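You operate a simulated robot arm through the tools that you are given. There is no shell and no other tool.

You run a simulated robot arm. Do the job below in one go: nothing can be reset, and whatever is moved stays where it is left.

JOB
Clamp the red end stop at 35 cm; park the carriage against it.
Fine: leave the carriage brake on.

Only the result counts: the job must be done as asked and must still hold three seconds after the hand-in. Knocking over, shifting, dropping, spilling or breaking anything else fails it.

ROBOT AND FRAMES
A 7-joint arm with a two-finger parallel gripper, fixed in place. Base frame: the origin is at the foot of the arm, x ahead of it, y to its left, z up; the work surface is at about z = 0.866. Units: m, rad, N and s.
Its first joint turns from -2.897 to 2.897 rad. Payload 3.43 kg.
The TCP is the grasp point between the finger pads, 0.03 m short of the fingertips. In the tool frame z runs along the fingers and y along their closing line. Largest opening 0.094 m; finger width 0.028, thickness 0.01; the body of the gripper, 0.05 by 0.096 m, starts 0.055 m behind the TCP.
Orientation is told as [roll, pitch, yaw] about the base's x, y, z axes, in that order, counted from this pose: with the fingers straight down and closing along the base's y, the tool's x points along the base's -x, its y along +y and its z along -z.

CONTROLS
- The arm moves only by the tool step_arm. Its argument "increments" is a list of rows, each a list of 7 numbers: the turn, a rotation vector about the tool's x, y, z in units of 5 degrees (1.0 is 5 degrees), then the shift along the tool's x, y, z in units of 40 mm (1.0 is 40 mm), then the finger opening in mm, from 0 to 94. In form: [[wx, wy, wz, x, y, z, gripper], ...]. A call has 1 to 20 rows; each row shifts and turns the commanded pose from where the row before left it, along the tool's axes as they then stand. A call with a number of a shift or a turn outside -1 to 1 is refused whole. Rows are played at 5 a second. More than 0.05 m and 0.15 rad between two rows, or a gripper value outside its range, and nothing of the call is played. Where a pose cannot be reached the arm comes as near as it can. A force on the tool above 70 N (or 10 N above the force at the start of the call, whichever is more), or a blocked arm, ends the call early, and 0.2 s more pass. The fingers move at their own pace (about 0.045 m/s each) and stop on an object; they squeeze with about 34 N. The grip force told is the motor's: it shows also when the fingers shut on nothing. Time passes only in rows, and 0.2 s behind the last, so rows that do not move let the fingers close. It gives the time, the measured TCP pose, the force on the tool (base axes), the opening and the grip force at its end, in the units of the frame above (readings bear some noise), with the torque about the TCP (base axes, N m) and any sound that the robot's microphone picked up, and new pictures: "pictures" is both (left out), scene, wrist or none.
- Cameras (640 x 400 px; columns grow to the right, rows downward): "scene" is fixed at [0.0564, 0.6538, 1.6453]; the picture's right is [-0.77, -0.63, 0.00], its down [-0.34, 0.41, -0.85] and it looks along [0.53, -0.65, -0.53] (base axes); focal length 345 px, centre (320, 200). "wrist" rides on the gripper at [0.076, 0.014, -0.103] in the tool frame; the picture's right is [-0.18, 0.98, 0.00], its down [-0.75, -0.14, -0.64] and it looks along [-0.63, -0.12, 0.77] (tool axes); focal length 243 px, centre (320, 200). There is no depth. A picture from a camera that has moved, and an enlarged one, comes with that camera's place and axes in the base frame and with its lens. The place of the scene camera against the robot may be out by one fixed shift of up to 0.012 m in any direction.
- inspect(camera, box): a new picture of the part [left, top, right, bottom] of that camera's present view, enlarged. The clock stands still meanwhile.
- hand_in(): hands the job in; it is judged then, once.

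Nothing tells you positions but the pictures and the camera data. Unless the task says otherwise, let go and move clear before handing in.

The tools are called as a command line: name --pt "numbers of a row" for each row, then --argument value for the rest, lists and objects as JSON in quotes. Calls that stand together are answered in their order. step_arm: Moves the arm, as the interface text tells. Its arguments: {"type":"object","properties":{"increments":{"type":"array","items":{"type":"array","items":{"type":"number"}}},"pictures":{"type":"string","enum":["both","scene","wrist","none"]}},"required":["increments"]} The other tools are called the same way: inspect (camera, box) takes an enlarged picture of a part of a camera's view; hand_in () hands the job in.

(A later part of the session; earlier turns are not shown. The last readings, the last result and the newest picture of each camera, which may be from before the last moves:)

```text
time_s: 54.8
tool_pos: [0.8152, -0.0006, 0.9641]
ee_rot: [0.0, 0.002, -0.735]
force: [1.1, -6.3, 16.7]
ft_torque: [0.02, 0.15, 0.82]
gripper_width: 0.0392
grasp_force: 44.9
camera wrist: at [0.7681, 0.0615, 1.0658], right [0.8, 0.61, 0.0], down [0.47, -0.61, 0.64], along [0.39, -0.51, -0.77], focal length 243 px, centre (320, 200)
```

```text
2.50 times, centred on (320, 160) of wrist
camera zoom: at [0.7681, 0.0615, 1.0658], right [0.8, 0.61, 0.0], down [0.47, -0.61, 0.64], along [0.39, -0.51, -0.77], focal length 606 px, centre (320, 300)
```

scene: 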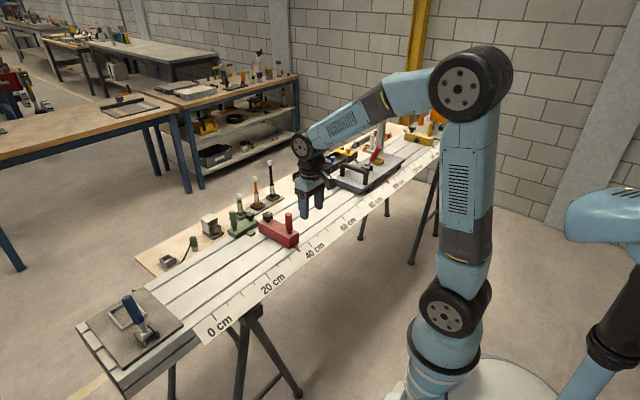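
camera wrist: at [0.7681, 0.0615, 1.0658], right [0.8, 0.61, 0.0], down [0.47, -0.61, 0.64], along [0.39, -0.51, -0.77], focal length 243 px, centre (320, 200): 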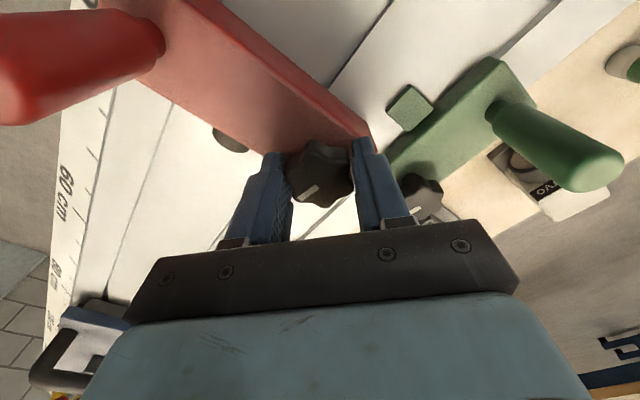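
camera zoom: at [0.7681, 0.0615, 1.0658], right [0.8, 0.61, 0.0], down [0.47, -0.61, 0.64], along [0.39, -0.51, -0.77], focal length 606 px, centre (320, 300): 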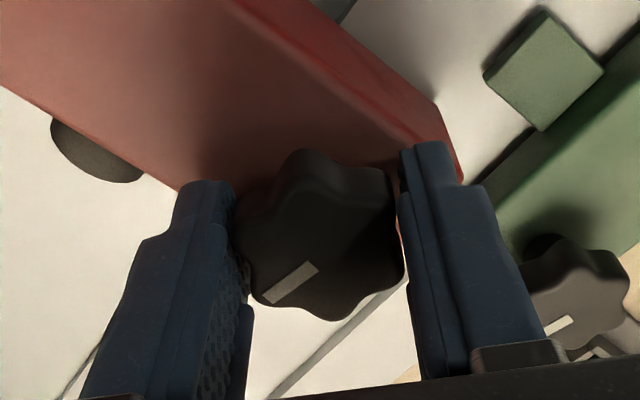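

The tip moved about 3 mm in total, so it should read ≈35.05 cm, and the knob is tight again (0.82 N·m). I release, rise and verify from above.

step_arm --pt "0 0 0 0 0 0 58" --pt "0 0 0 0 0 0 58" --pt "0 0 0 0 0 -0.5 58" --pt "0 0 0 0 0 -1 58" --pt "0 0 0 0 0 -1 58" --pt "0 0 0 0 0 -0.5 58" --pt "0 0 -1 0 0 0 58" --pt "0 0 -1 0 0 0 58" --pt "0 0 -1 0 0 0 58" --pt "0 0 -1 0 0 0 58" --pt "0 0 -1 0 0 0 58" --pt "0 0 -1 0 0 0 58" --pt "0 0 -1 0 0 0 58" --pt "0 0 -1 0 0 0 58" --pt "0 0 -0.4 0 0 0 58" --pt "0 0 0 0 0 0 58" --pictures "none"

step_arm --pt "0 0 0 0.948 -0.078 0 58" --pt "0 0 0 0.948 -0.078 0 58" --pt "0 0 0 0.948 -0.078 0 58" --pt "0 0 0 0.948 -0.078 0 58" --pt "0 0 0 0.948 -0.078 0 58" --pt "0 0 0 0 0 0.5 58" --pt "0 0 0 0 0 0 58" --pt "0 0 0 0 0 0 58" --pictures "both"

inspect --camera "wrist" --box '[290, 90, 380, 150]'

inspect --camera "scene" --box '[290, 232, 320, 256]'

```text
time_s: 58.2
tool_pos: [0.8151, -0.001, 1.0847]
ee_rot: [0.0, 0.0, 0.001]
force: [-0.2, 0.1, -0.3]
ft_torque: [0.01, 0.01, -0.01]
gripper_width: 0.058
grasp_force: 0.0
```

```text
time_s: 60.0
tool_pos: [0.6251, -0.0173, 1.0652]
ee_rot: [-0.002, 0.0, 0.001]
force: [-0.1, 0.6, 0.6]
ft_torque: [0.0, 0.01, -0.03]
gripper_width: 0.058
grasp_force: 0.0
camera wrist: at [0.5483, -0.0015, 1.1665], right [0.18, 0.98, 0.0], down [0.75, -0.14, 0.64], along [0.63, -0.12, -0.77], focal length 243 px, centre (320, 200)
```

scene: 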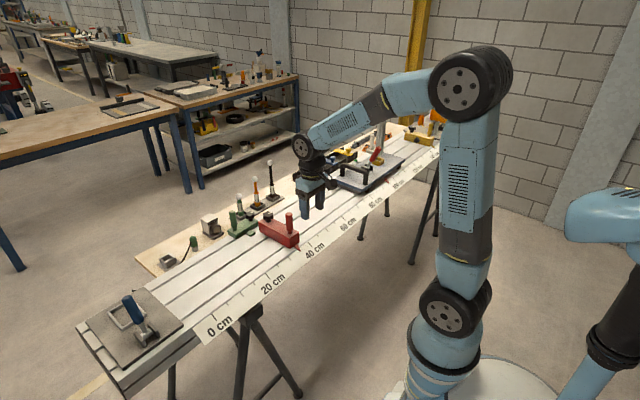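
wrist: 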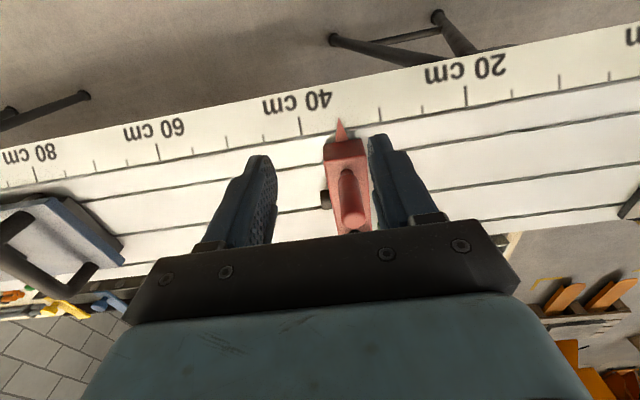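

```text
6.67 times, centred on (335, 120) of wrist
camera zoom: at [0.5483, -0.0015, 1.1665], right [0.18, 0.98, 0.0], down [0.75, -0.14, 0.64], along [0.63, -0.12, -0.77], focal length 1618 px, centre (220, 733)
```

zoom: 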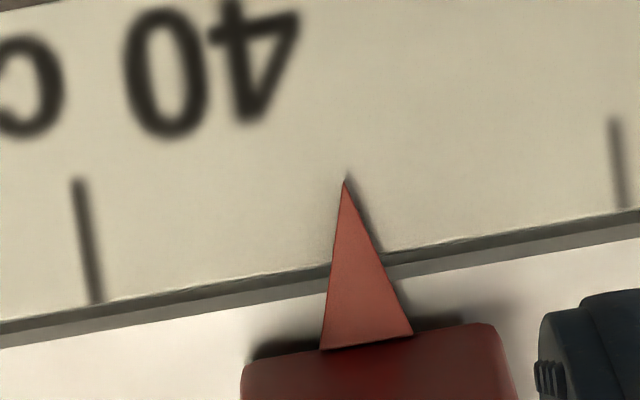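

```text
16.00 times, centred on (305, 244) of scene
camera zoom: at [0.0564, 0.6538, 1.6453], right [-0.77, -0.63, 0.0], down [-0.34, 0.41, -0.85], along [0.53, -0.65, -0.53], focal length 5520 px, centre (560, -504)
```

zoom: 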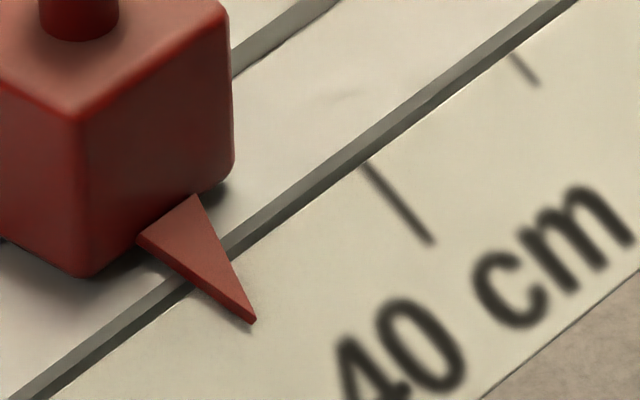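

The tip now reads 35.0 cm from above, and the stop is clamped. Next is the carriage: I move back up and over toward y≈−0.48 to look at its handle and brake lever.

step_arm --pt "0 0 0 0 0 -1 94" --pt "0 0 0 0 -0.5 -1 94" --pt "0 0 0 0 -0.8 -0.7 94" --pt "0 0 0 0 -1 -0.4 94" --pt "0 0 0 0 -1 0 94" --pt "0 0 0 0 -1 0 94" --pt "0 0 0 0 -1 0 94" --pt "0 0 0 0 -1 0 94" --pt "0 0 0 0 -1 0 94" --pt "0 0 0 0 -1 0 94" --pt "0 0 0 0 -1 0 94" --pt "0 0 0 0 -1 0 94" --pt "0 0 0 0 -1 0 94" --pt "0 0 0 0 0 0 94" --pt "0 0 0 0 0 0 94" --pictures "both"

inspect --camera "wrist" --box '[200, 40, 440, 230]'

inspect --camera "scene" --box '[325, 130, 415, 200]'

```text
time_s: 63.2
tool_pos: [0.6279, -0.4689, 1.1878]
ee_rot: [0.0, -0.001, -0.001]
force: [0.3, 0.6, -1.6]
ft_torque: [0.0, -0.02, -0.05]
gripper_width: 0.0941
grasp_force: 0.0
camera wrist: at [0.5512, -0.4524, 1.2896], right [0.18, 0.98, 0.0], down [0.75, -0.14, 0.64], along [0.63, -0.12, -0.77], focal length 243 px, centre (320, 200)
```

scene: 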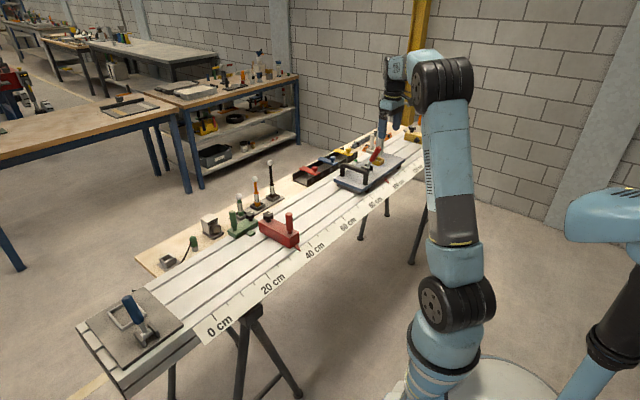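
wrist: 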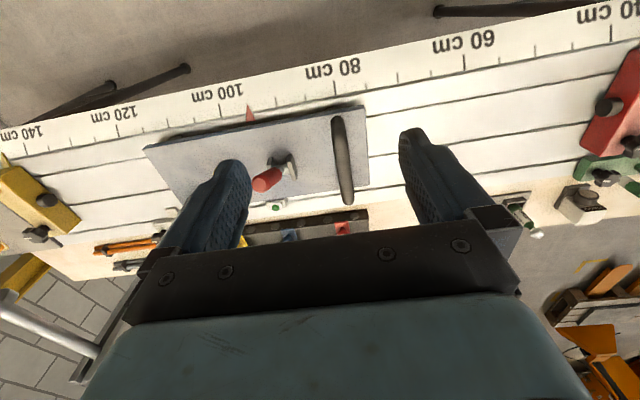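

```text
2.11 times, centred on (320, 135) of wrist
camera zoom: at [0.5512, -0.4524, 1.2896], right [0.18, 0.98, 0.0], down [0.75, -0.14, 0.64], along [0.63, -0.12, -0.77], focal length 511 px, centre (320, 337)
```

zoom: 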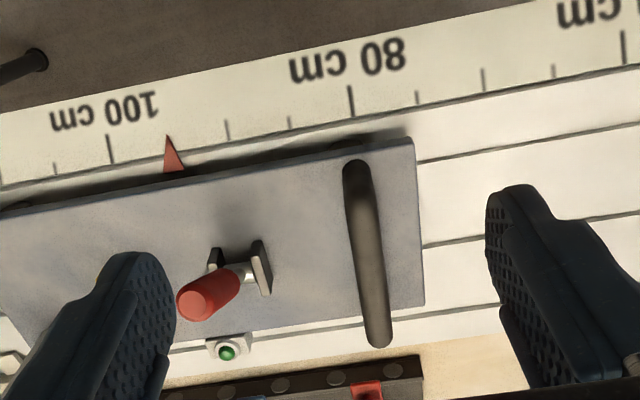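

```text
5.71 times, centred on (370, 165) of scene
camera zoom: at [0.0564, 0.6538, 1.6453], right [-0.77, -0.63, 0.0], down [-0.34, 0.41, -0.85], along [0.53, -0.65, -0.53], focal length 1971 px, centre (34, 400)
```

zoom: 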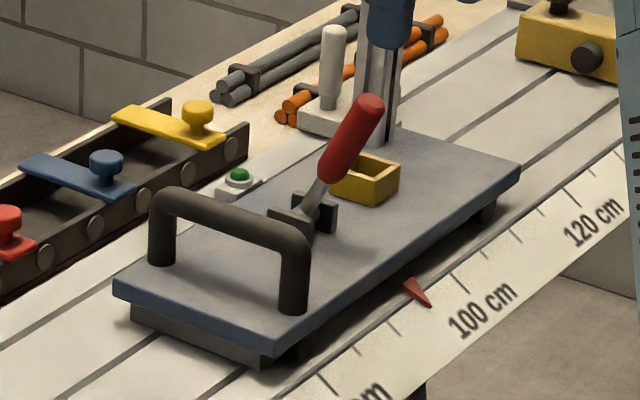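

The carriage brake lever pivots about an axis along y, near (0.75, −0.548, 0.957), and now leans toward −x (end near (0.71, −0.556, 1.055)); the handle bar runs along x at the carriage's +y end. I want a view along −y to see the lever and handle profile before touching them.

step_arm --pt "0 0 1 0 0 0 94" --pt "0 0 1 0 0 0 94" --pt "0 0 1 0 0 0 94" --pt "0 0 1 0 0 0 94" --pt "0 0 1 0 0 0 94" --pt "0 0 1 0 0 0 94" --pt "0 0 1 0 0 0 94" --pt "0 0 1 0 0 0 94" --pt "0 0 1 0 0 0 94" --pt "0 0 1 0 0 0 94" --pt "0 0 1 0 0 0 94" --pt "0 0 1 0 0 0 94" --pt "0 0 1 0 0 0 94" --pt "0 0 1 0 0 0 94" --pt "0 0 1 0 0 0 94" --pt "0 0 1 0 0 0 94" --pt "0 0 0 0 0 0 94" --pictures "none"

step_arm --pt "0 0 0 0.54 0.87 0 94" --pt "0 0 0 0.54 0.87 0 94" --pt "0 0 0 0.54 0.87 0 94" --pt "0 0 0 0.54 0.87 0.5 94" --pt "0 0 0 0 0 0.7 94" --pt "0 0 0 0 0 0 94" --pictures "both"

inspect --camera "wrist" --box '[180, 20, 460, 240]'

```text
time_s: 66.8
tool_pos: [0.626, -0.4677, 1.1881]
ee_rot: [-0.001, -0.001, -1.398]
force: [0.6, -0.3, 0.4]
ft_torque: [-0.01, 0.0, -0.01]
gripper_width: 0.094
grasp_force: 0.0
```

```text
time_s: 68.2
tool_pos: [0.7491, -0.3594, 1.1411]
ee_rot: [-0.001, 0.0, -1.397]
force: [-0.3, 0.6, 0.2]
ft_torque: [0.01, -0.01, -0.01]
gripper_width: 0.0942
grasp_force: 0.1
camera wrist: at [0.7496, -0.2816, 1.2418], right [1.0, -0.01, 0.0], down [-0.01, -0.77, 0.64], along [-0.01, -0.64, -0.77], focal length 243 px, centre (320, 200)
```

scene: 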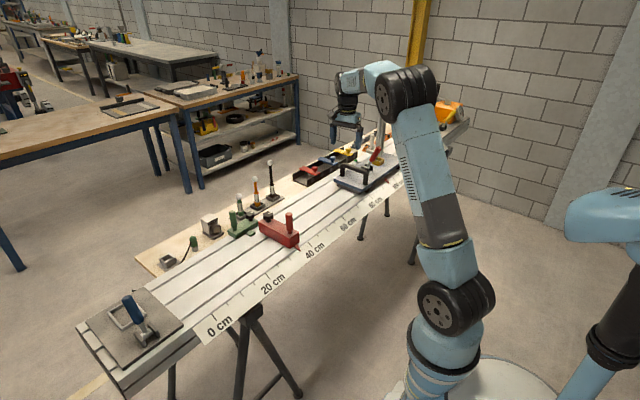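
wrist: 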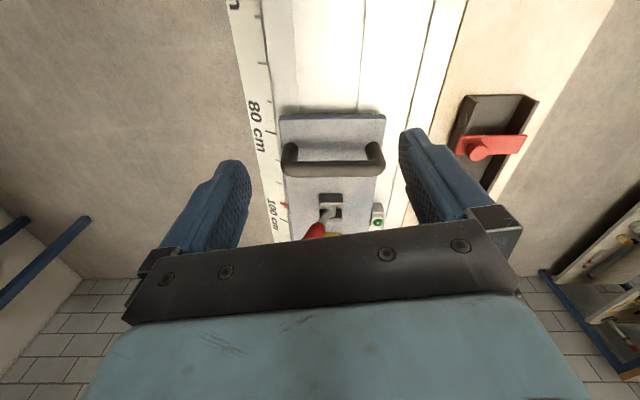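

```text
1.82 times, centred on (320, 130) of wrist
camera zoom: at [0.7496, -0.2816, 1.2418], right [1.0, -0.01, 0.0], down [-0.01, -0.77, 0.64], along [-0.01, -0.64, -0.77], focal length 441 px, centre (320, 327)
```

zoom: 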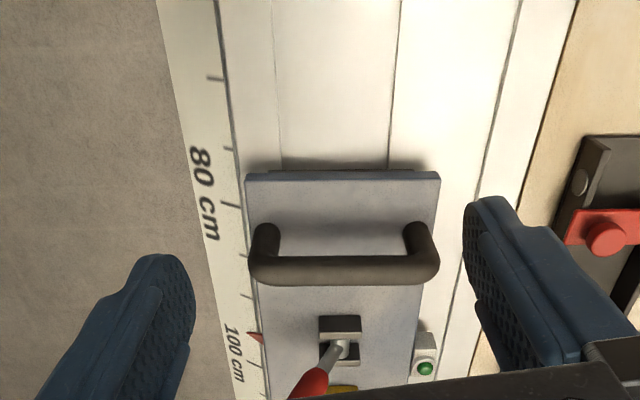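

The lever does swing in the x–z plane about a pivot near (0.766, −0.555, 0.94), leaning ~27° toward −x; the handle bar lies at y≈−0.453, z≈0.969, x from 0.70 to 0.83. I'll take the handle with the fingers closing along y and first test whether the carriage is braked.

step_arm --pt "0 0 -1 0 0 0 94" --pt "0 0 -1 0 0 0 94" --pt "0 0 -1 0 0 0 94" --pt "0 0 -1 0 0 0 94" --pt "0 0 -1 0 0 0 94" --pt "0 0 -1 0 0 0 94" --pt "0 0 -1 0 0 0 94" --pt "0 0 -1 0 0 0 94" --pt "0 0 -1 0 0 0 94" --pt "0 0 -1 0 0 0 94" --pt "0 0 -1 0 0 0 94" --pt "0 0 -1 0 0 0 94" --pt "0 0 -1 0 0 0 94" --pt "0 0 -1 0 0 0 94" --pt "0 0 -1 0 0 0 94" --pt "0 0 -1 0 0 0 94" --pt "0 0 0 0 0 0 94" --pictures "none"

step_arm --pt "0 0 0 -0.13 -0.787 0 94" --pt "0 0 0 -0.13 -0.787 0 94" --pt "0 0 0 -0.13 -0.787 0 94" --pt "0 0 0 0 0 0.8 94" --pt "0 0 0 0 0 0.8 94" --pt "0 0 0 0 0 0.8 94" --pt "0 0 0 0 0 0 94" --pt "0 0 0 0 0 0 94" --pictures "both"

inspect --camera "wrist" --box '[180, 20, 460, 240]'

inspect --camera "scene" --box '[320, 110, 420, 200]'

```text
time_s: 71.8
tool_pos: [0.749, -0.3576, 1.1404]
ee_rot: [0.001, 0.0, 0.0]
force: [-0.1, -0.1, -0.1]
ft_torque: [-0.03, 0.0, -0.02]
gripper_width: 0.0942
grasp_force: 0.1
```

```text
time_s: 73.6
tool_pos: [0.7617, -0.4543, 1.0438]
ee_rot: [0.0, 0.0, 0.0]
force: [0.4, -0.2, 0.2]
ft_torque: [-0.01, -0.01, -0.02]
gripper_width: 0.0941
grasp_force: 0.1
camera wrist: at [0.6863, -0.4388, 1.1448], right [0.18, 0.98, 0.0], down [0.75, -0.14, 0.64], along [0.63, -0.12, -0.77], focal length 243 px, centre (320, 200)
```

scene: 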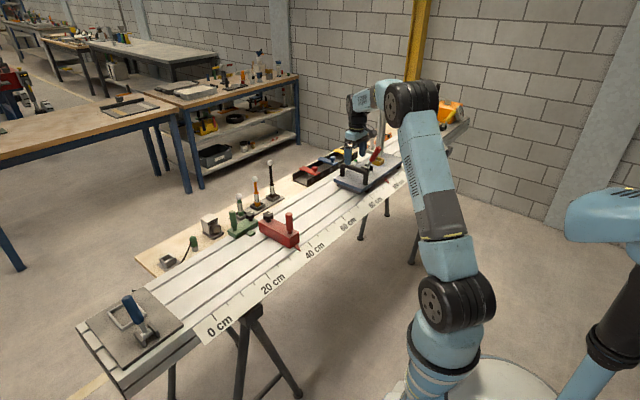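
wrist: 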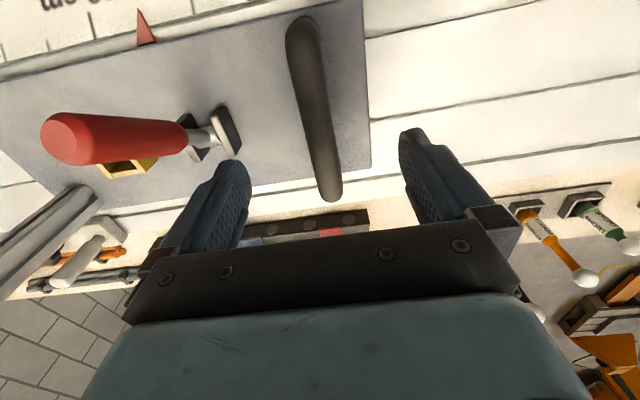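

```text
1.82 times, centred on (320, 130) of wrist
camera zoom: at [0.6863, -0.4388, 1.1448], right [0.18, 0.98, 0.0], down [0.75, -0.14, 0.64], along [0.63, -0.12, -0.77], focal length 441 px, centre (320, 327)
```

zoom: 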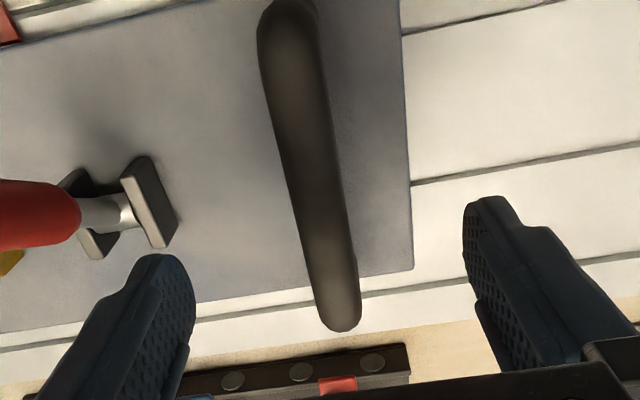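

```text
4.44 times, centred on (370, 155) of scene
camera zoom: at [0.0564, 0.6538, 1.6453], right [-0.77, -0.63, 0.0], down [-0.34, 0.41, -0.85], along [0.53, -0.65, -0.53], focal length 1533 px, centre (98, 400)
```

zoom: 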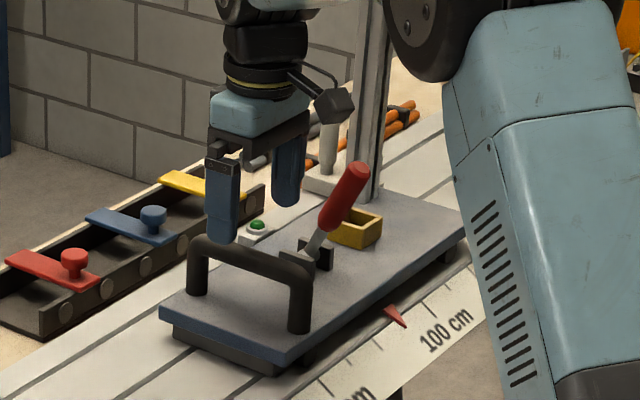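

The bar is centred between the fingers (y≈−0.4527, z≈0.97). I go down to TCP z≈0.972 and close on it.

step_arm --pt "0 0 0 0 0 0.6 94" --pt "0 0 0 0 0 0.6 94" --pt "0 0 0 0 0 0.6 94" --pt "0 0 0 0 0 0 94" --pt "0 0 0 0 0 0 5" --pt "0 0 0 0 0 0 5" --pt "0 0 0 0 0 0 5" --pt "0 0 0 0 0 0 5" --pt "0 0 0 0 0 0 5" --pt "0 0 0 0 0 0 5" --pictures "both"

inspect --camera "scene" --box '[320, 110, 420, 200]'

```text
time_s: 75.8
tool_pos: [0.7626, -0.4547, 0.9726]
ee_rot: [0.0, 0.0, -0.002]
force: [4.1, -8.3, -0.4]
ft_torque: [-0.05, -0.03, 0.08]
gripper_width: 0.0264
grasp_force: 45.1
camera wrist: at [0.6864, -0.4392, 1.0736], right [0.18, 0.98, 0.0], down [0.75, -0.14, 0.64], along [0.63, -0.12, -0.77], focal length 243 px, centre (320, 200)
```

scene: 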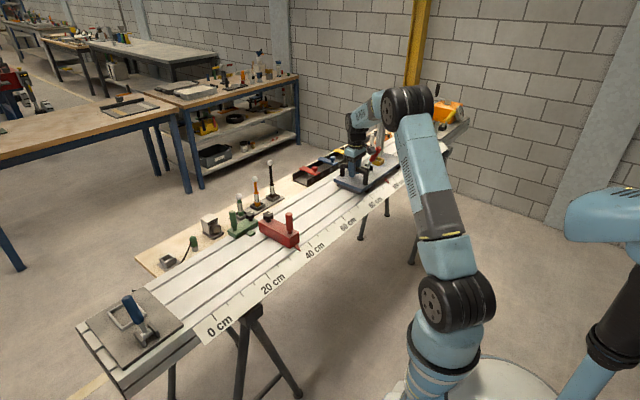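
wrist: 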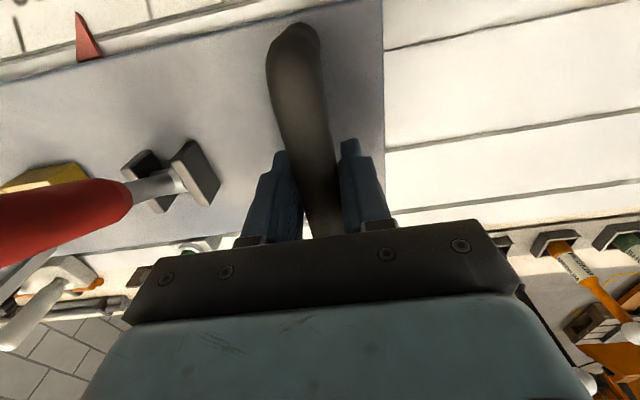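

```text
4.44 times, centred on (370, 155) of scene
camera zoom: at [0.0564, 0.6538, 1.6453], right [-0.77, -0.63, 0.0], down [-0.34, 0.41, -0.85], along [0.53, -0.65, -0.53], focal length 1533 px, centre (98, 400)
```

zoom: 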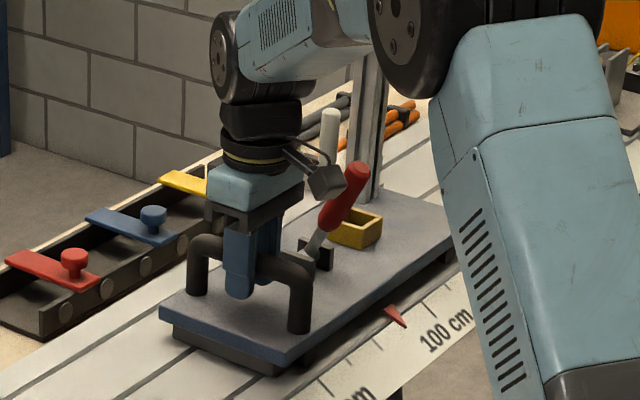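

The handle is held (26 mm). I make a small test push of 2 mm along +y to see if the carriage is braked.

step_arm --pt "0 0 0 0 0.025 0 5" --pt "0 0 0 0 0.025 0 5" --pt "0 0 0 0 0 0 5" --pictures "wrist"

```text
time_s: 76.6
tool_pos: [0.7624, -0.455, 0.9711]
ee_rot: [-0.002, 0.001, -0.001]
force: [6.0, -29.4, 0.1]
ft_torque: [-0.13, 0.08, 0.23]
gripper_width: 0.0263
grasp_force: 44.9
camera wrist: at [0.6864, -0.439, 1.0735], right [0.19, 0.98, 0.0], down [0.75, -0.14, 0.64], along [0.63, -0.12, -0.77], focal length 243 px, centre (320, 200)
```

wrist: 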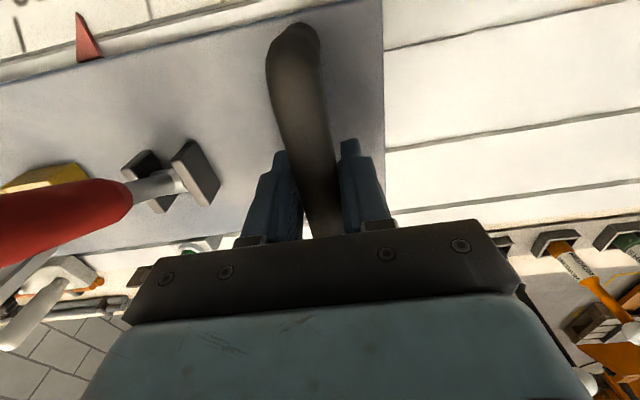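

The force rose to 29 N without motion, so the brake is on with the lever leaning toward −x. I unload, let go, rise and then line up over the lever.

step_arm --pt "0 0 0 0 -0.06 0 5" --pt "0 0 0 0 0 0 70" --pt "0 0 0 0 0 0 70" --pt "0 0 0 0 0 0 70" --pt "0 0 0 0 0 -0.7 70" --pt "0 0 0 0 0 -1 70" --pt "0 0 0 0 0 -1 70" --pt "0 0 0 0 0 -1 70" --pt "0 0 0 0 0 -0.8 70" --pt "0 0 0 0.6 0 0 70" --pt "0 0 0 0 0 0 70" --pictures "both"

inspect --camera "wrist" --box '[120, 40, 340, 240]'

```text
time_s: 79.0
tool_pos: [0.7414, -0.4546, 1.152]
ee_rot: [0.0, 0.001, 0.001]
force: [-0.2, 0.0, 0.1]
ft_torque: [-0.03, -0.03, 0.03]
gripper_width: 0.0697
grasp_force: 0.1
camera wrist: at [0.6644, -0.4388, 1.2531], right [0.18, 0.98, 0.0], down [0.75, -0.14, 0.64], along [0.63, -0.12, -0.77], focal length 243 px, centre (320, 200)
```

scene: 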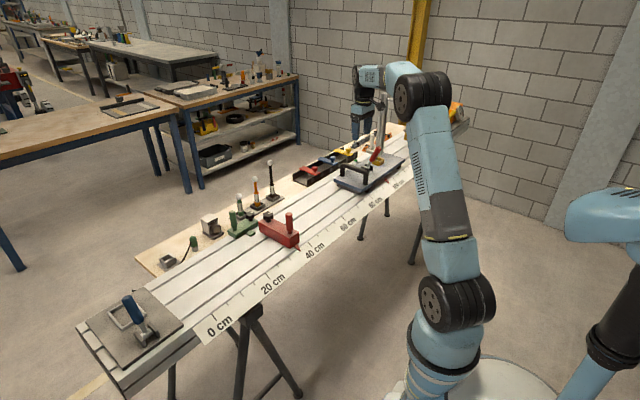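
wrist: 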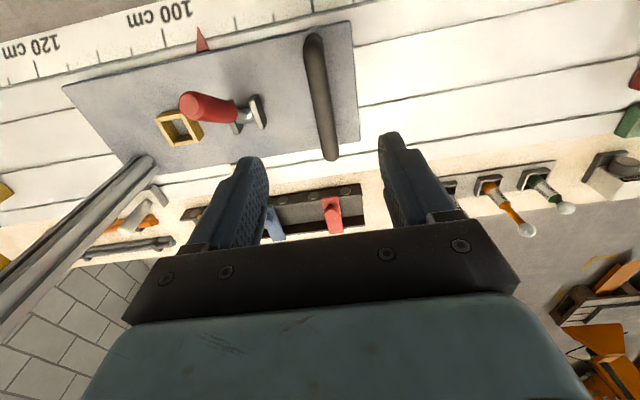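

```text
2.00 times, centred on (230, 140) of wrist
camera zoom: at [0.6644, -0.4388, 1.2531], right [0.18, 0.98, 0.0], down [0.75, -0.14, 0.64], along [0.63, -0.12, -0.77], focal length 485 px, centre (500, 320)
```

zoom: 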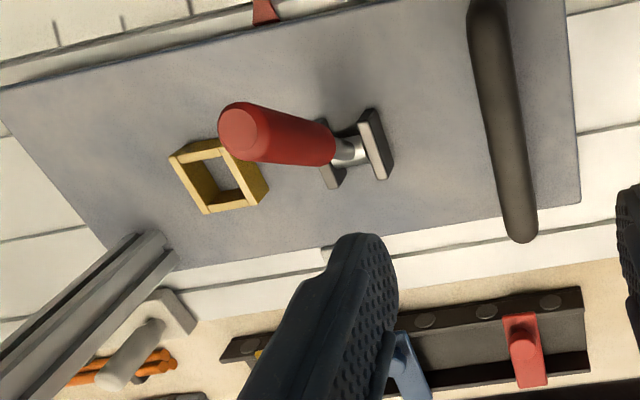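

Lever end is at about (0.713, −0.559, 1.045) and its grip's lower end at (0.748, −0.5555, 0.966), i.e. ~24° from vertical toward −x. I move above it with the fingers on its ±y sides and check alignment.

step_arm --pt "0 0 0 0.137 -0.868 0 70" --pt "0 0 0 0.137 -0.868 0 70" --pt "0 0 0 0.137 -0.868 0 70" --pt "0 0 0 0 0 0.6 70" --pt "0 0 0 0 0 0.6 70" --pt "0 0 0 0 0 0 70" --pt "0 0 0 0 0 0 70" --pictures "both"

inspect --camera "wrist" --box '[220, 40, 440, 240]'

inspect --camera "scene" --box '[320, 80, 420, 200]'

```text
time_s: 80.6
tool_pos: [0.7236, -0.5588, 1.1051]
ee_rot: [-0.002, 0.001, -0.001]
force: [0.3, 0.2, -0.3]
ft_torque: [0.01, 0.02, 0.0]
gripper_width: 0.0701
grasp_force: 0.0
camera wrist: at [0.6474, -0.5435, 1.2072], right [0.18, 0.98, 0.0], down [0.75, -0.14, 0.64], along [0.63, -0.12, -0.77], focal length 243 px, centre (320, 200)
```

scene: 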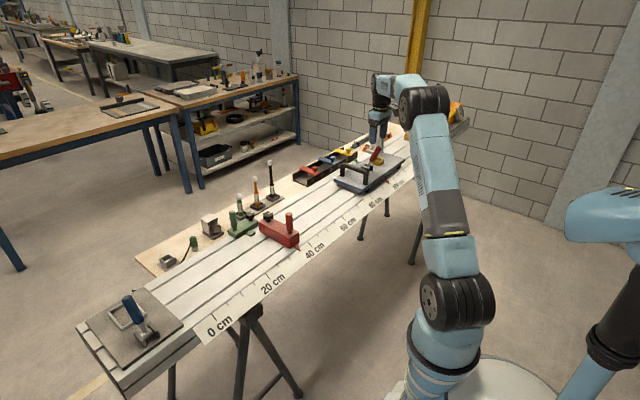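
wrist: 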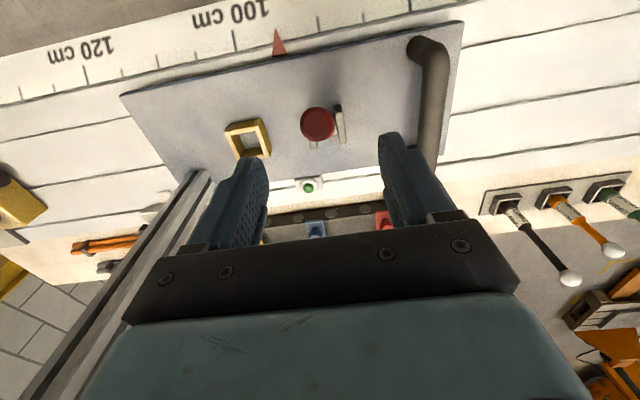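

```text
2.00 times, centred on (330, 140) of wrist
camera zoom: at [0.6474, -0.5435, 1.2072], right [0.18, 0.98, 0.0], down [0.75, -0.14, 0.64], along [0.63, -0.12, -0.77], focal length 485 px, centre (300, 320)
```

zoom: 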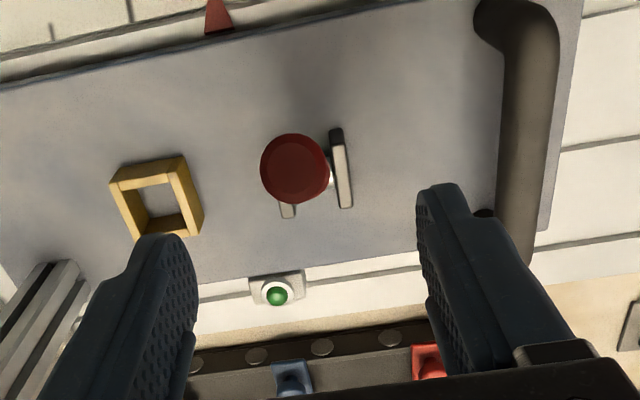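

```text
3.33 times, centred on (370, 140) of scene
camera zoom: at [0.0564, 0.6538, 1.6453], right [-0.77, -0.63, 0.0], down [-0.34, 0.41, -0.85], along [0.53, -0.65, -0.53], focal length 1150 px, centre (153, 400)
```

zoom: 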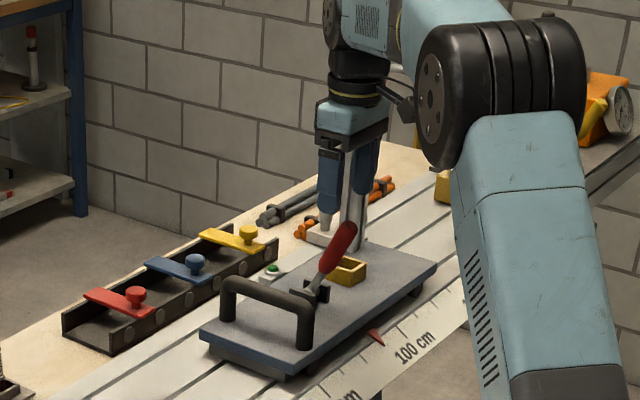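

Alignment is good (lever y≈−0.558, tool y≈−0.5575). I go down to z≈1.021 and close on the grip.

step_arm --pt "0 0 0 0 0 0.7 70" --pt "0 0 0 0 0 0.7 70" --pt "0 0 0 0 0 0.7 70" --pt "0 0 0 0 0 0 70" --pt "0 0 0 0 0 0 5" --pt "0 0 0 0 0 0 5" --pt "0 0 0 0 0 0 5" --pt "0 0 0 0 0 0 5" --pt "0 0 0 0 0 0 5" --pictures "both"

inspect --camera "wrist" --box '[220, 40, 440, 240]'

inspect --camera "scene" --box '[340, 110, 410, 190]'

```text
time_s: 82.6
tool_pos: [0.723, -0.5601, 1.0204]
ee_rot: [-0.003, 0.002, -0.002]
force: [5.0, -22.9, 0.9]
ft_torque: [0.21, 0.15, 0.06]
gripper_width: 0.0253
grasp_force: 44.8
camera wrist: at [0.6462, -0.544, 1.1209], right [0.19, 0.98, 0.0], down [0.75, -0.14, 0.64], along [0.63, -0.12, -0.77], focal length 243 px, centre (320, 200)
```

scene: 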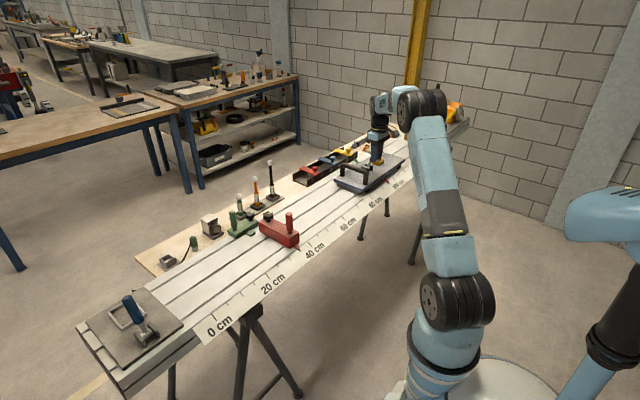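
wrist: 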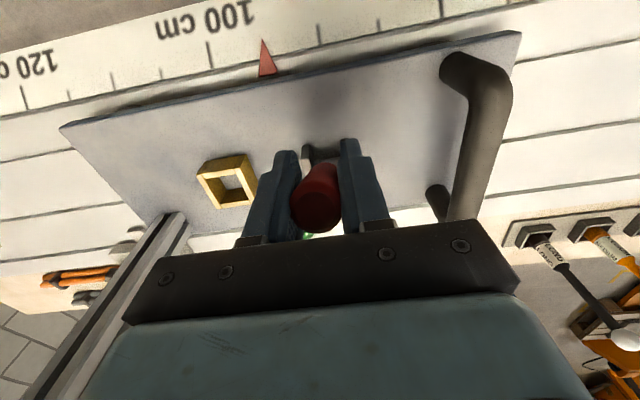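

```text
2.00 times, centred on (330, 140) of wrist
camera zoom: at [0.6462, -0.544, 1.1209], right [0.19, 0.98, 0.0], down [0.75, -0.14, 0.64], along [0.63, -0.12, -0.77], focal length 485 px, centre (300, 320)
```

zoom: 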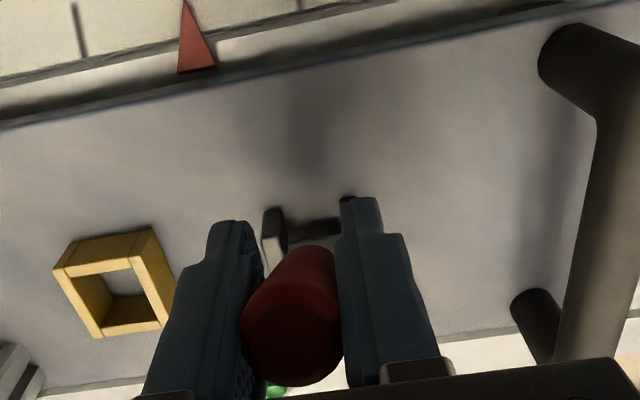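

```text
5.00 times, centred on (375, 150) of scene
camera zoom: at [0.0564, 0.6538, 1.6453], right [-0.77, -0.63, 0.0], down [-0.34, 0.41, -0.85], along [0.53, -0.65, -0.53], focal length 1725 px, centre (45, 450)
```

zoom: 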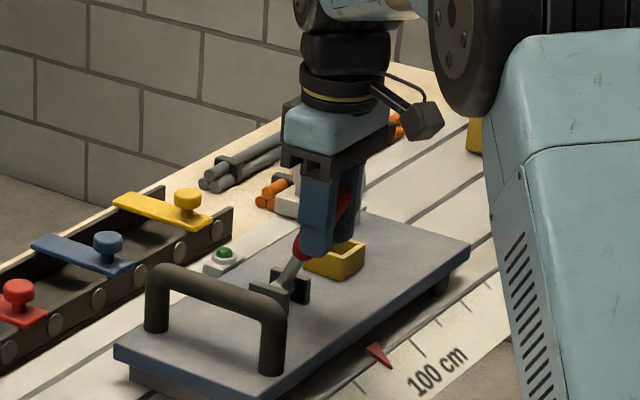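

The lever grip is held (25 mm). I relieve the small sideways load and swing the lever along its arc toward +x in small steps, watching the force.

step_arm --pt "0 0 0 0 -0.025 0 5" --pt "0 0 0 -0.19 0 -0.078 5" --pt "0 0 0 -0.2075 0 -0.065 5" --pt "0 0 0 0 0 0 5" --pictures "wrist"

inspect --camera "scene" --box '[340, 110, 410, 190]'

```text
time_s: 83.6
tool_pos: [0.7381, -0.5577, 1.026]
ee_rot: [0.0, 0.001, 0.0]
force: [-9.9, 1.7, 7.3]
ft_torque: [0.05, 0.72, 0.0]
gripper_width: 0.0244
grasp_force: 45.4
camera wrist: at [0.6622, -0.5443, 1.1279], right [0.18, 0.98, 0.0], down [0.75, -0.14, 0.64], along [0.63, -0.12, -0.77], focal length 243 px, centre (320, 200)
```

wrist: 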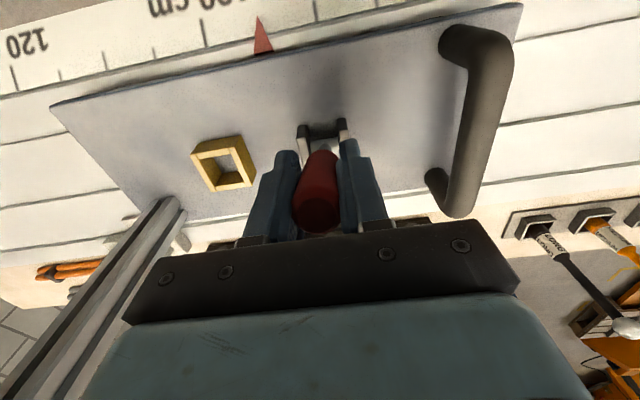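

```text
5.00 times, centred on (375, 150) of scene
camera zoom: at [0.0564, 0.6538, 1.6453], right [-0.77, -0.63, 0.0], down [-0.34, 0.41, -0.85], along [0.53, -0.65, -0.53], focal length 1725 px, centre (45, 450)
```

zoom: 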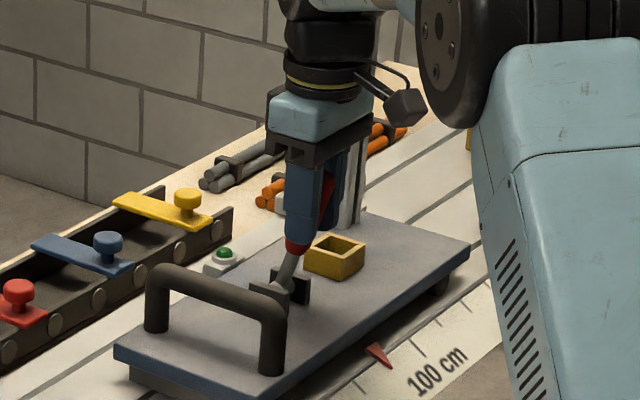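

The lever follows with about 10 N. I continue through vertical.

step_arm --pt "0 0 0 -0.2125 0 -0.0475 5" --pt "0 0 0 -0.2175 0 -0.0275 5" --pt "0 0 0 -0.2175 0 -0.01 5" --pt "0 0 0 -0.2175 0 0.01 5" --pt "0 0 0 0 0 0 5" --pictures "wrist"

inspect --camera "scene" --box '[340, 110, 410, 190]'

```text
time_s: 84.8
tool_pos: [0.7736, -0.5588, 1.0301]
ee_rot: [0.001, 0.0, 0.0]
force: [-21.1, -3.0, 7.2]
ft_torque: [-0.01, 1.93, -0.03]
gripper_width: 0.0237
grasp_force: 45.1
camera wrist: at [0.6972, -0.5448, 1.1317], right [0.18, 0.98, 0.0], down [0.75, -0.14, 0.64], along [0.63, -0.12, -0.77], focal length 243 px, centre (320, 200)
```

wrist: 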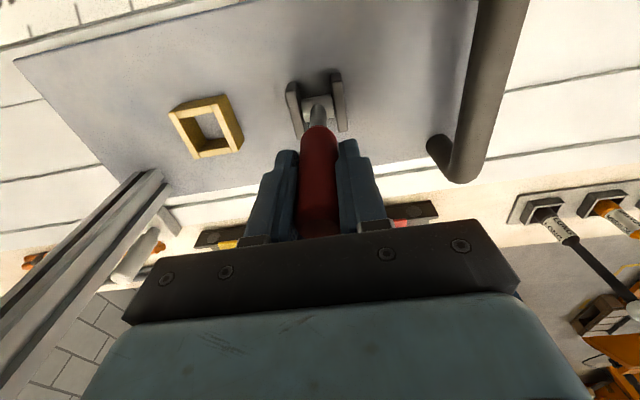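

```text
5.00 times, centred on (375, 150) of scene
camera zoom: at [0.0564, 0.6538, 1.6453], right [-0.77, -0.63, 0.0], down [-0.34, 0.41, -0.85], along [0.53, -0.65, -0.53], focal length 1725 px, centre (45, 450)
```

zoom: 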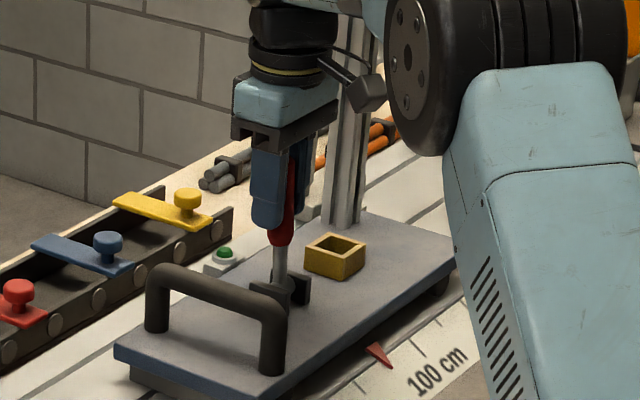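

The lever is near vertical and resistance is moderate (~21 N). I continue toward +x.

step_arm --pt "0 0 0 -0.2175 0 0.0275 5" --pt "0 0 0 -0.2125 0 0.0475 5" --pt "0 0 0 0 0 0 5" --pictures "none"

inspect --camera "scene" --box '[340, 110, 410, 190]'

```text
time_s: 85.6
tool_pos: [0.7898, -0.5587, 1.0284]
ee_rot: [-0.003, -0.003, 0.0]
force: [-18.2, -1.5, 16.0]
ft_torque: [0.24, 1.98, -0.06]
gripper_width: 0.0237
grasp_force: 44.6
```

```text
5.00 times, centred on (375, 150) of scene
camera zoom: at [0.0564, 0.6538, 1.6453], right [-0.77, -0.63, 0.0], down [-0.34, 0.41, -0.85], along [0.53, -0.65, -0.53], focal length 1725 px, centre (45, 450)
```

zoom: 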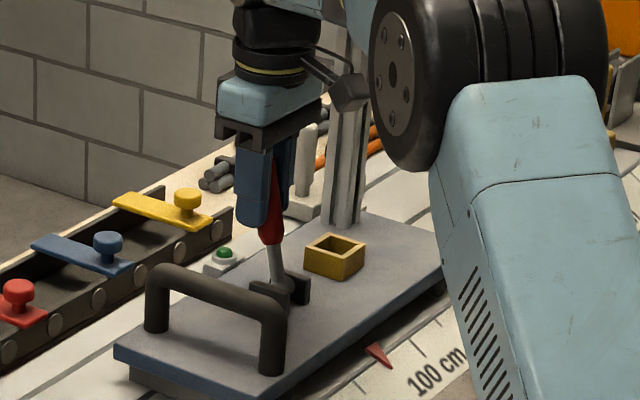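

step_arm --pt "0 0 0 -0.2075 0 0.045 5" --pt "0 0 0 -0.2025 0 0.07 5" --pt "0 0 0 0 0 0 5" --pictures "wrist"

inspect --camera "scene" --box '[340, 110, 410, 190]'

```text
time_s: 86.4
tool_pos: [0.8058, -0.5589, 1.023]
ee_rot: [0.0, 0.0, -0.001]
force: [-23.1, -2.4, 12.2]
ft_torque: [0.01, 2.47, -0.08]
gripper_width: 0.0245
grasp_force: 44.7
camera wrist: at [0.7295, -0.544, 1.1235], right [0.18, 0.98, 0.0], down [0.75, -0.14, 0.64], along [0.63, -0.12, -0.77], focal length 243 px, centre (320, 200)
```

wrist: 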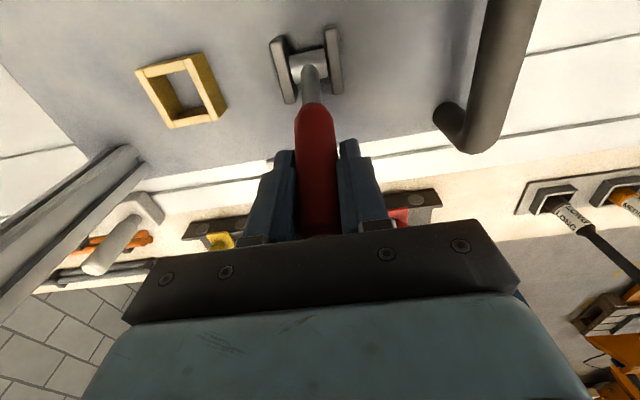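

```text
5.00 times, centred on (375, 150) of scene
camera zoom: at [0.0564, 0.6538, 1.6453], right [-0.77, -0.63, 0.0], down [-0.34, 0.41, -0.85], along [0.53, -0.65, -0.53], focal length 1725 px, centre (45, 450)
```

zoom: 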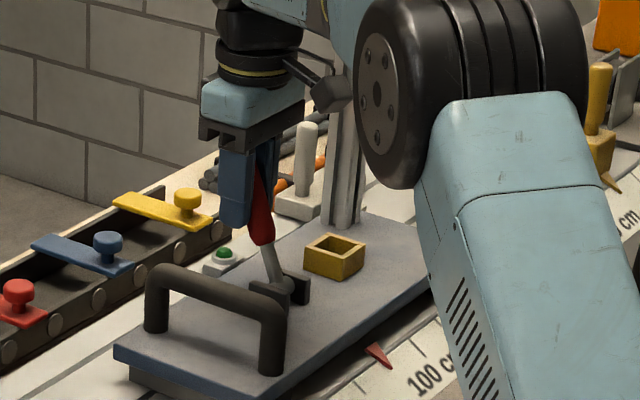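

step_arm --pt "0 0 0 -0.1925 0 0.08 5" --pt "0 0 0 0 0 0 5" --pictures "none"

inspect --camera "scene" --box '[340, 110, 410, 190]'

```text
time_s: 87.0
tool_pos: [0.8089, -0.5629, 1.0207]
ee_rot: [-0.003, 0.0, -0.003]
force: [-63.0, -2.6, 17.2]
ft_torque: [-0.09, 0.9, -0.08]
gripper_width: 0.0253
grasp_force: 44.7
```

```text
5.00 times, centred on (375, 150) of scene
camera zoom: at [0.0564, 0.6538, 1.6453], right [-0.77, -0.63, 0.0], down [-0.34, 0.41, -0.85], along [0.53, -0.65, -0.53], focal length 1725 px, centre (45, 450)
```

zoom: 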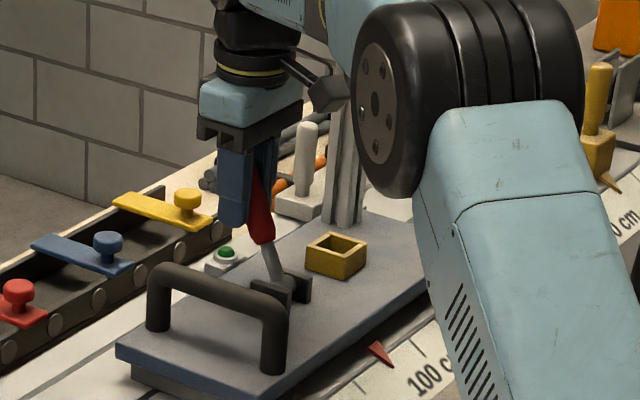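

The lever hit its far end at about +25° (force rose to 63 N), and the carriage shifted slightly, so the brake seems released. I back off the load, open and rise.

step_arm --pt "0 0 0 0.08 0 -0.01 5" --pt "0 0 0 0 0 0 5" --pictures "none"

step_arm --pt "0 0 0 0 0 0 60" --pt "0 0 0 0 0 0 60" --pt "0 0 0 0 0 0 60" --pt "0 0 0 0 0 -0.8 60" --pt "0 0 0 0 0 -1 60" --pt "0 0 0 0 0 -1 60" --pt "0 0 0 0 0 0 60" --pictures "both"

inspect --camera "scene" --box '[340, 110, 410, 190]'

inspect --camera "wrist" --box '[180, 0, 480, 240]'

```text
time_s: 87.6
tool_pos: [0.808, -0.5603, 1.0211]
ee_rot: [0.001, -0.002, -0.001]
force: [-45.5, -2.8, 18.9]
ft_torque: [0.08, 0.42, -0.09]
gripper_width: 0.0253
grasp_force: 44.8
```

```text
time_s: 89.2
tool_pos: [0.8126, -0.5589, 1.1317]
ee_rot: [-0.002, 0.0, -0.001]
force: [-0.5, -0.2, 0.3]
ft_torque: [0.01, 0.02, 0.01]
gripper_width: 0.0599
grasp_force: 0.0
camera wrist: at [0.7361, -0.5437, 1.234], right [0.18, 0.98, 0.0], down [0.75, -0.14, 0.64], along [0.63, -0.12, -0.77], focal length 243 px, centre (320, 200)
```

scene: 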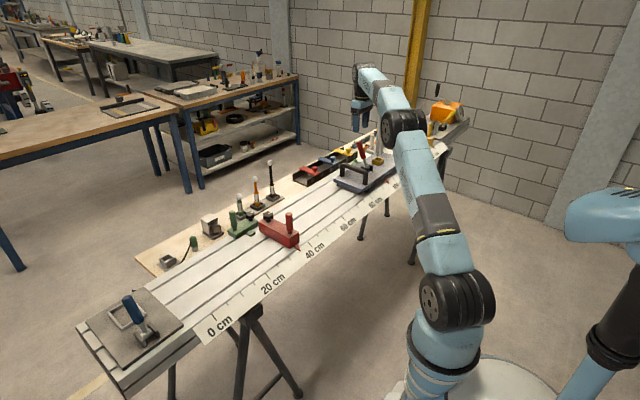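
wrist: 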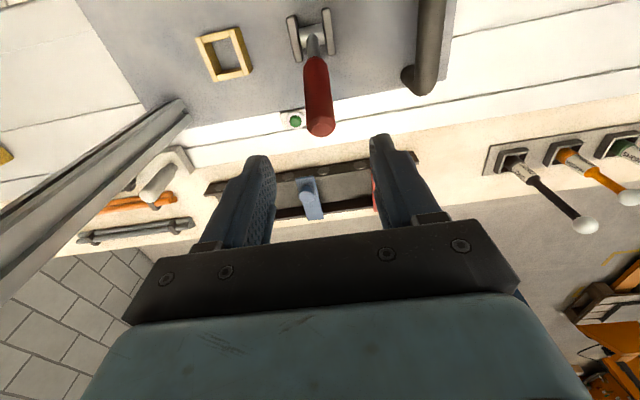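

```text
5.00 times, centred on (375, 150) of scene
camera zoom: at [0.0564, 0.6538, 1.6453], right [-0.77, -0.63, 0.0], down [-0.34, 0.41, -0.85], along [0.53, -0.65, -0.53], focal length 1725 px, centre (45, 450)
```

zoom: 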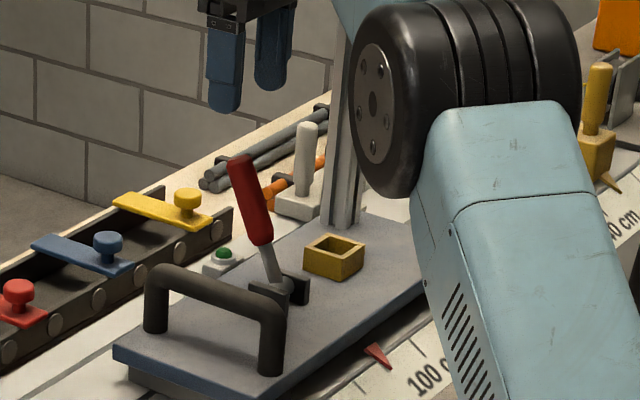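

```text
1.67 times, centred on (330, 120) of wrist
camera zoom: at [0.7361, -0.5437, 1.234], right [0.18, 0.98, 0.0], down [0.75, -0.14, 0.64], along [0.63, -0.12, -0.77], focal length 404 px, centre (303, 333)
```

zoom: 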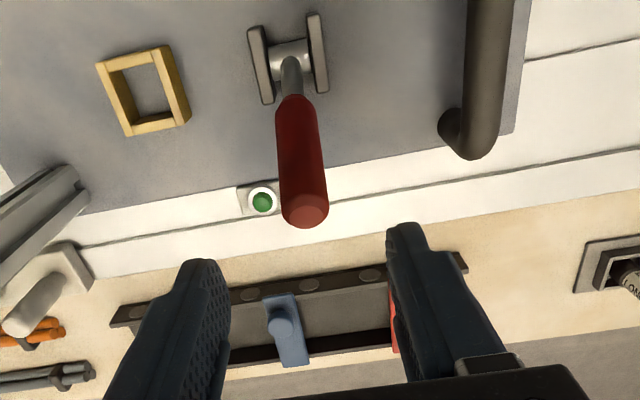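

The lever stays over at +25° and the picture is clear. Now back to the handle: grasp it and draw the carriage toward the stop.

step_arm --pt "0 0 0 0.4 0.875 0 80" --pt "0 0 0 0.4 0.875 0 80" --pt "0 0 0 0.4 0.875 0 80" --pt "0 0 0 0 0 0.9 80" --pt "0 0 0 0 0 0.9 80" --pt "0 0 0 0 0 0.7 80" --pt "0 0 0 0 0 0 80" --pt "0 0 0 0 0 0 80" --pictures "both"

inspect --camera "wrist" --box '[180, 20, 460, 240]'

```text
time_s: 91.0
tool_pos: [0.7643, -0.4522, 1.0301]
ee_rot: [0.0, 0.0, 0.0]
force: [0.0, 0.0, 0.1]
ft_torque: [-0.02, 0.03, 0.01]
gripper_width: 0.0799
grasp_force: 0.2
camera wrist: at [0.6884, -0.4381, 1.1307], right [0.18, 0.98, 0.0], down [0.75, -0.14, 0.64], along [0.63, -0.12, -0.77], focal length 243 px, centre (320, 200)
```

scene: 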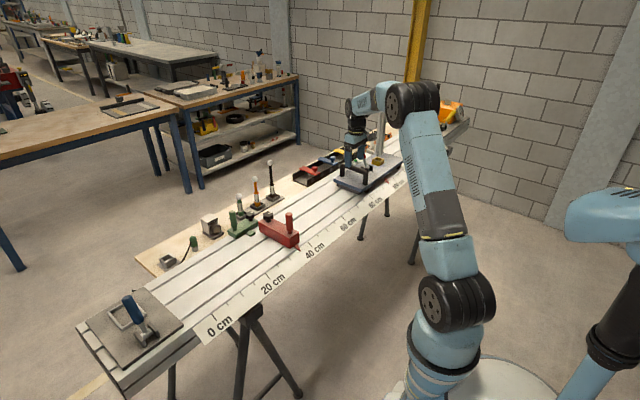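
wrist: 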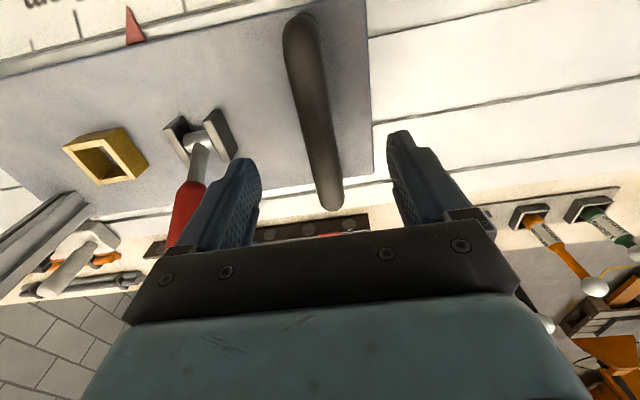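

```text
1.82 times, centred on (320, 130) of wrist
camera zoom: at [0.6884, -0.4381, 1.1307], right [0.18, 0.98, 0.0], down [0.75, -0.14, 0.64], along [0.63, -0.12, -0.77], focal length 441 px, centre (320, 327)
```

zoom: 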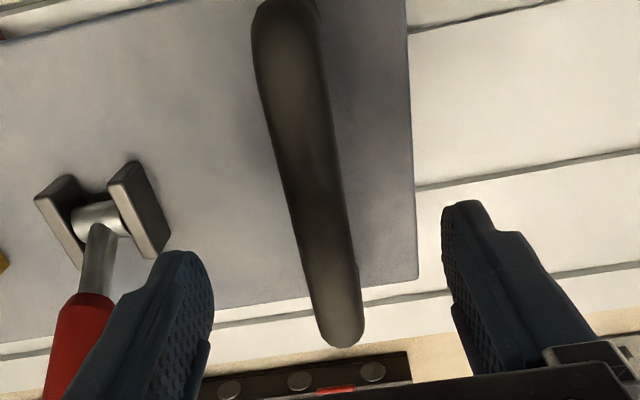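

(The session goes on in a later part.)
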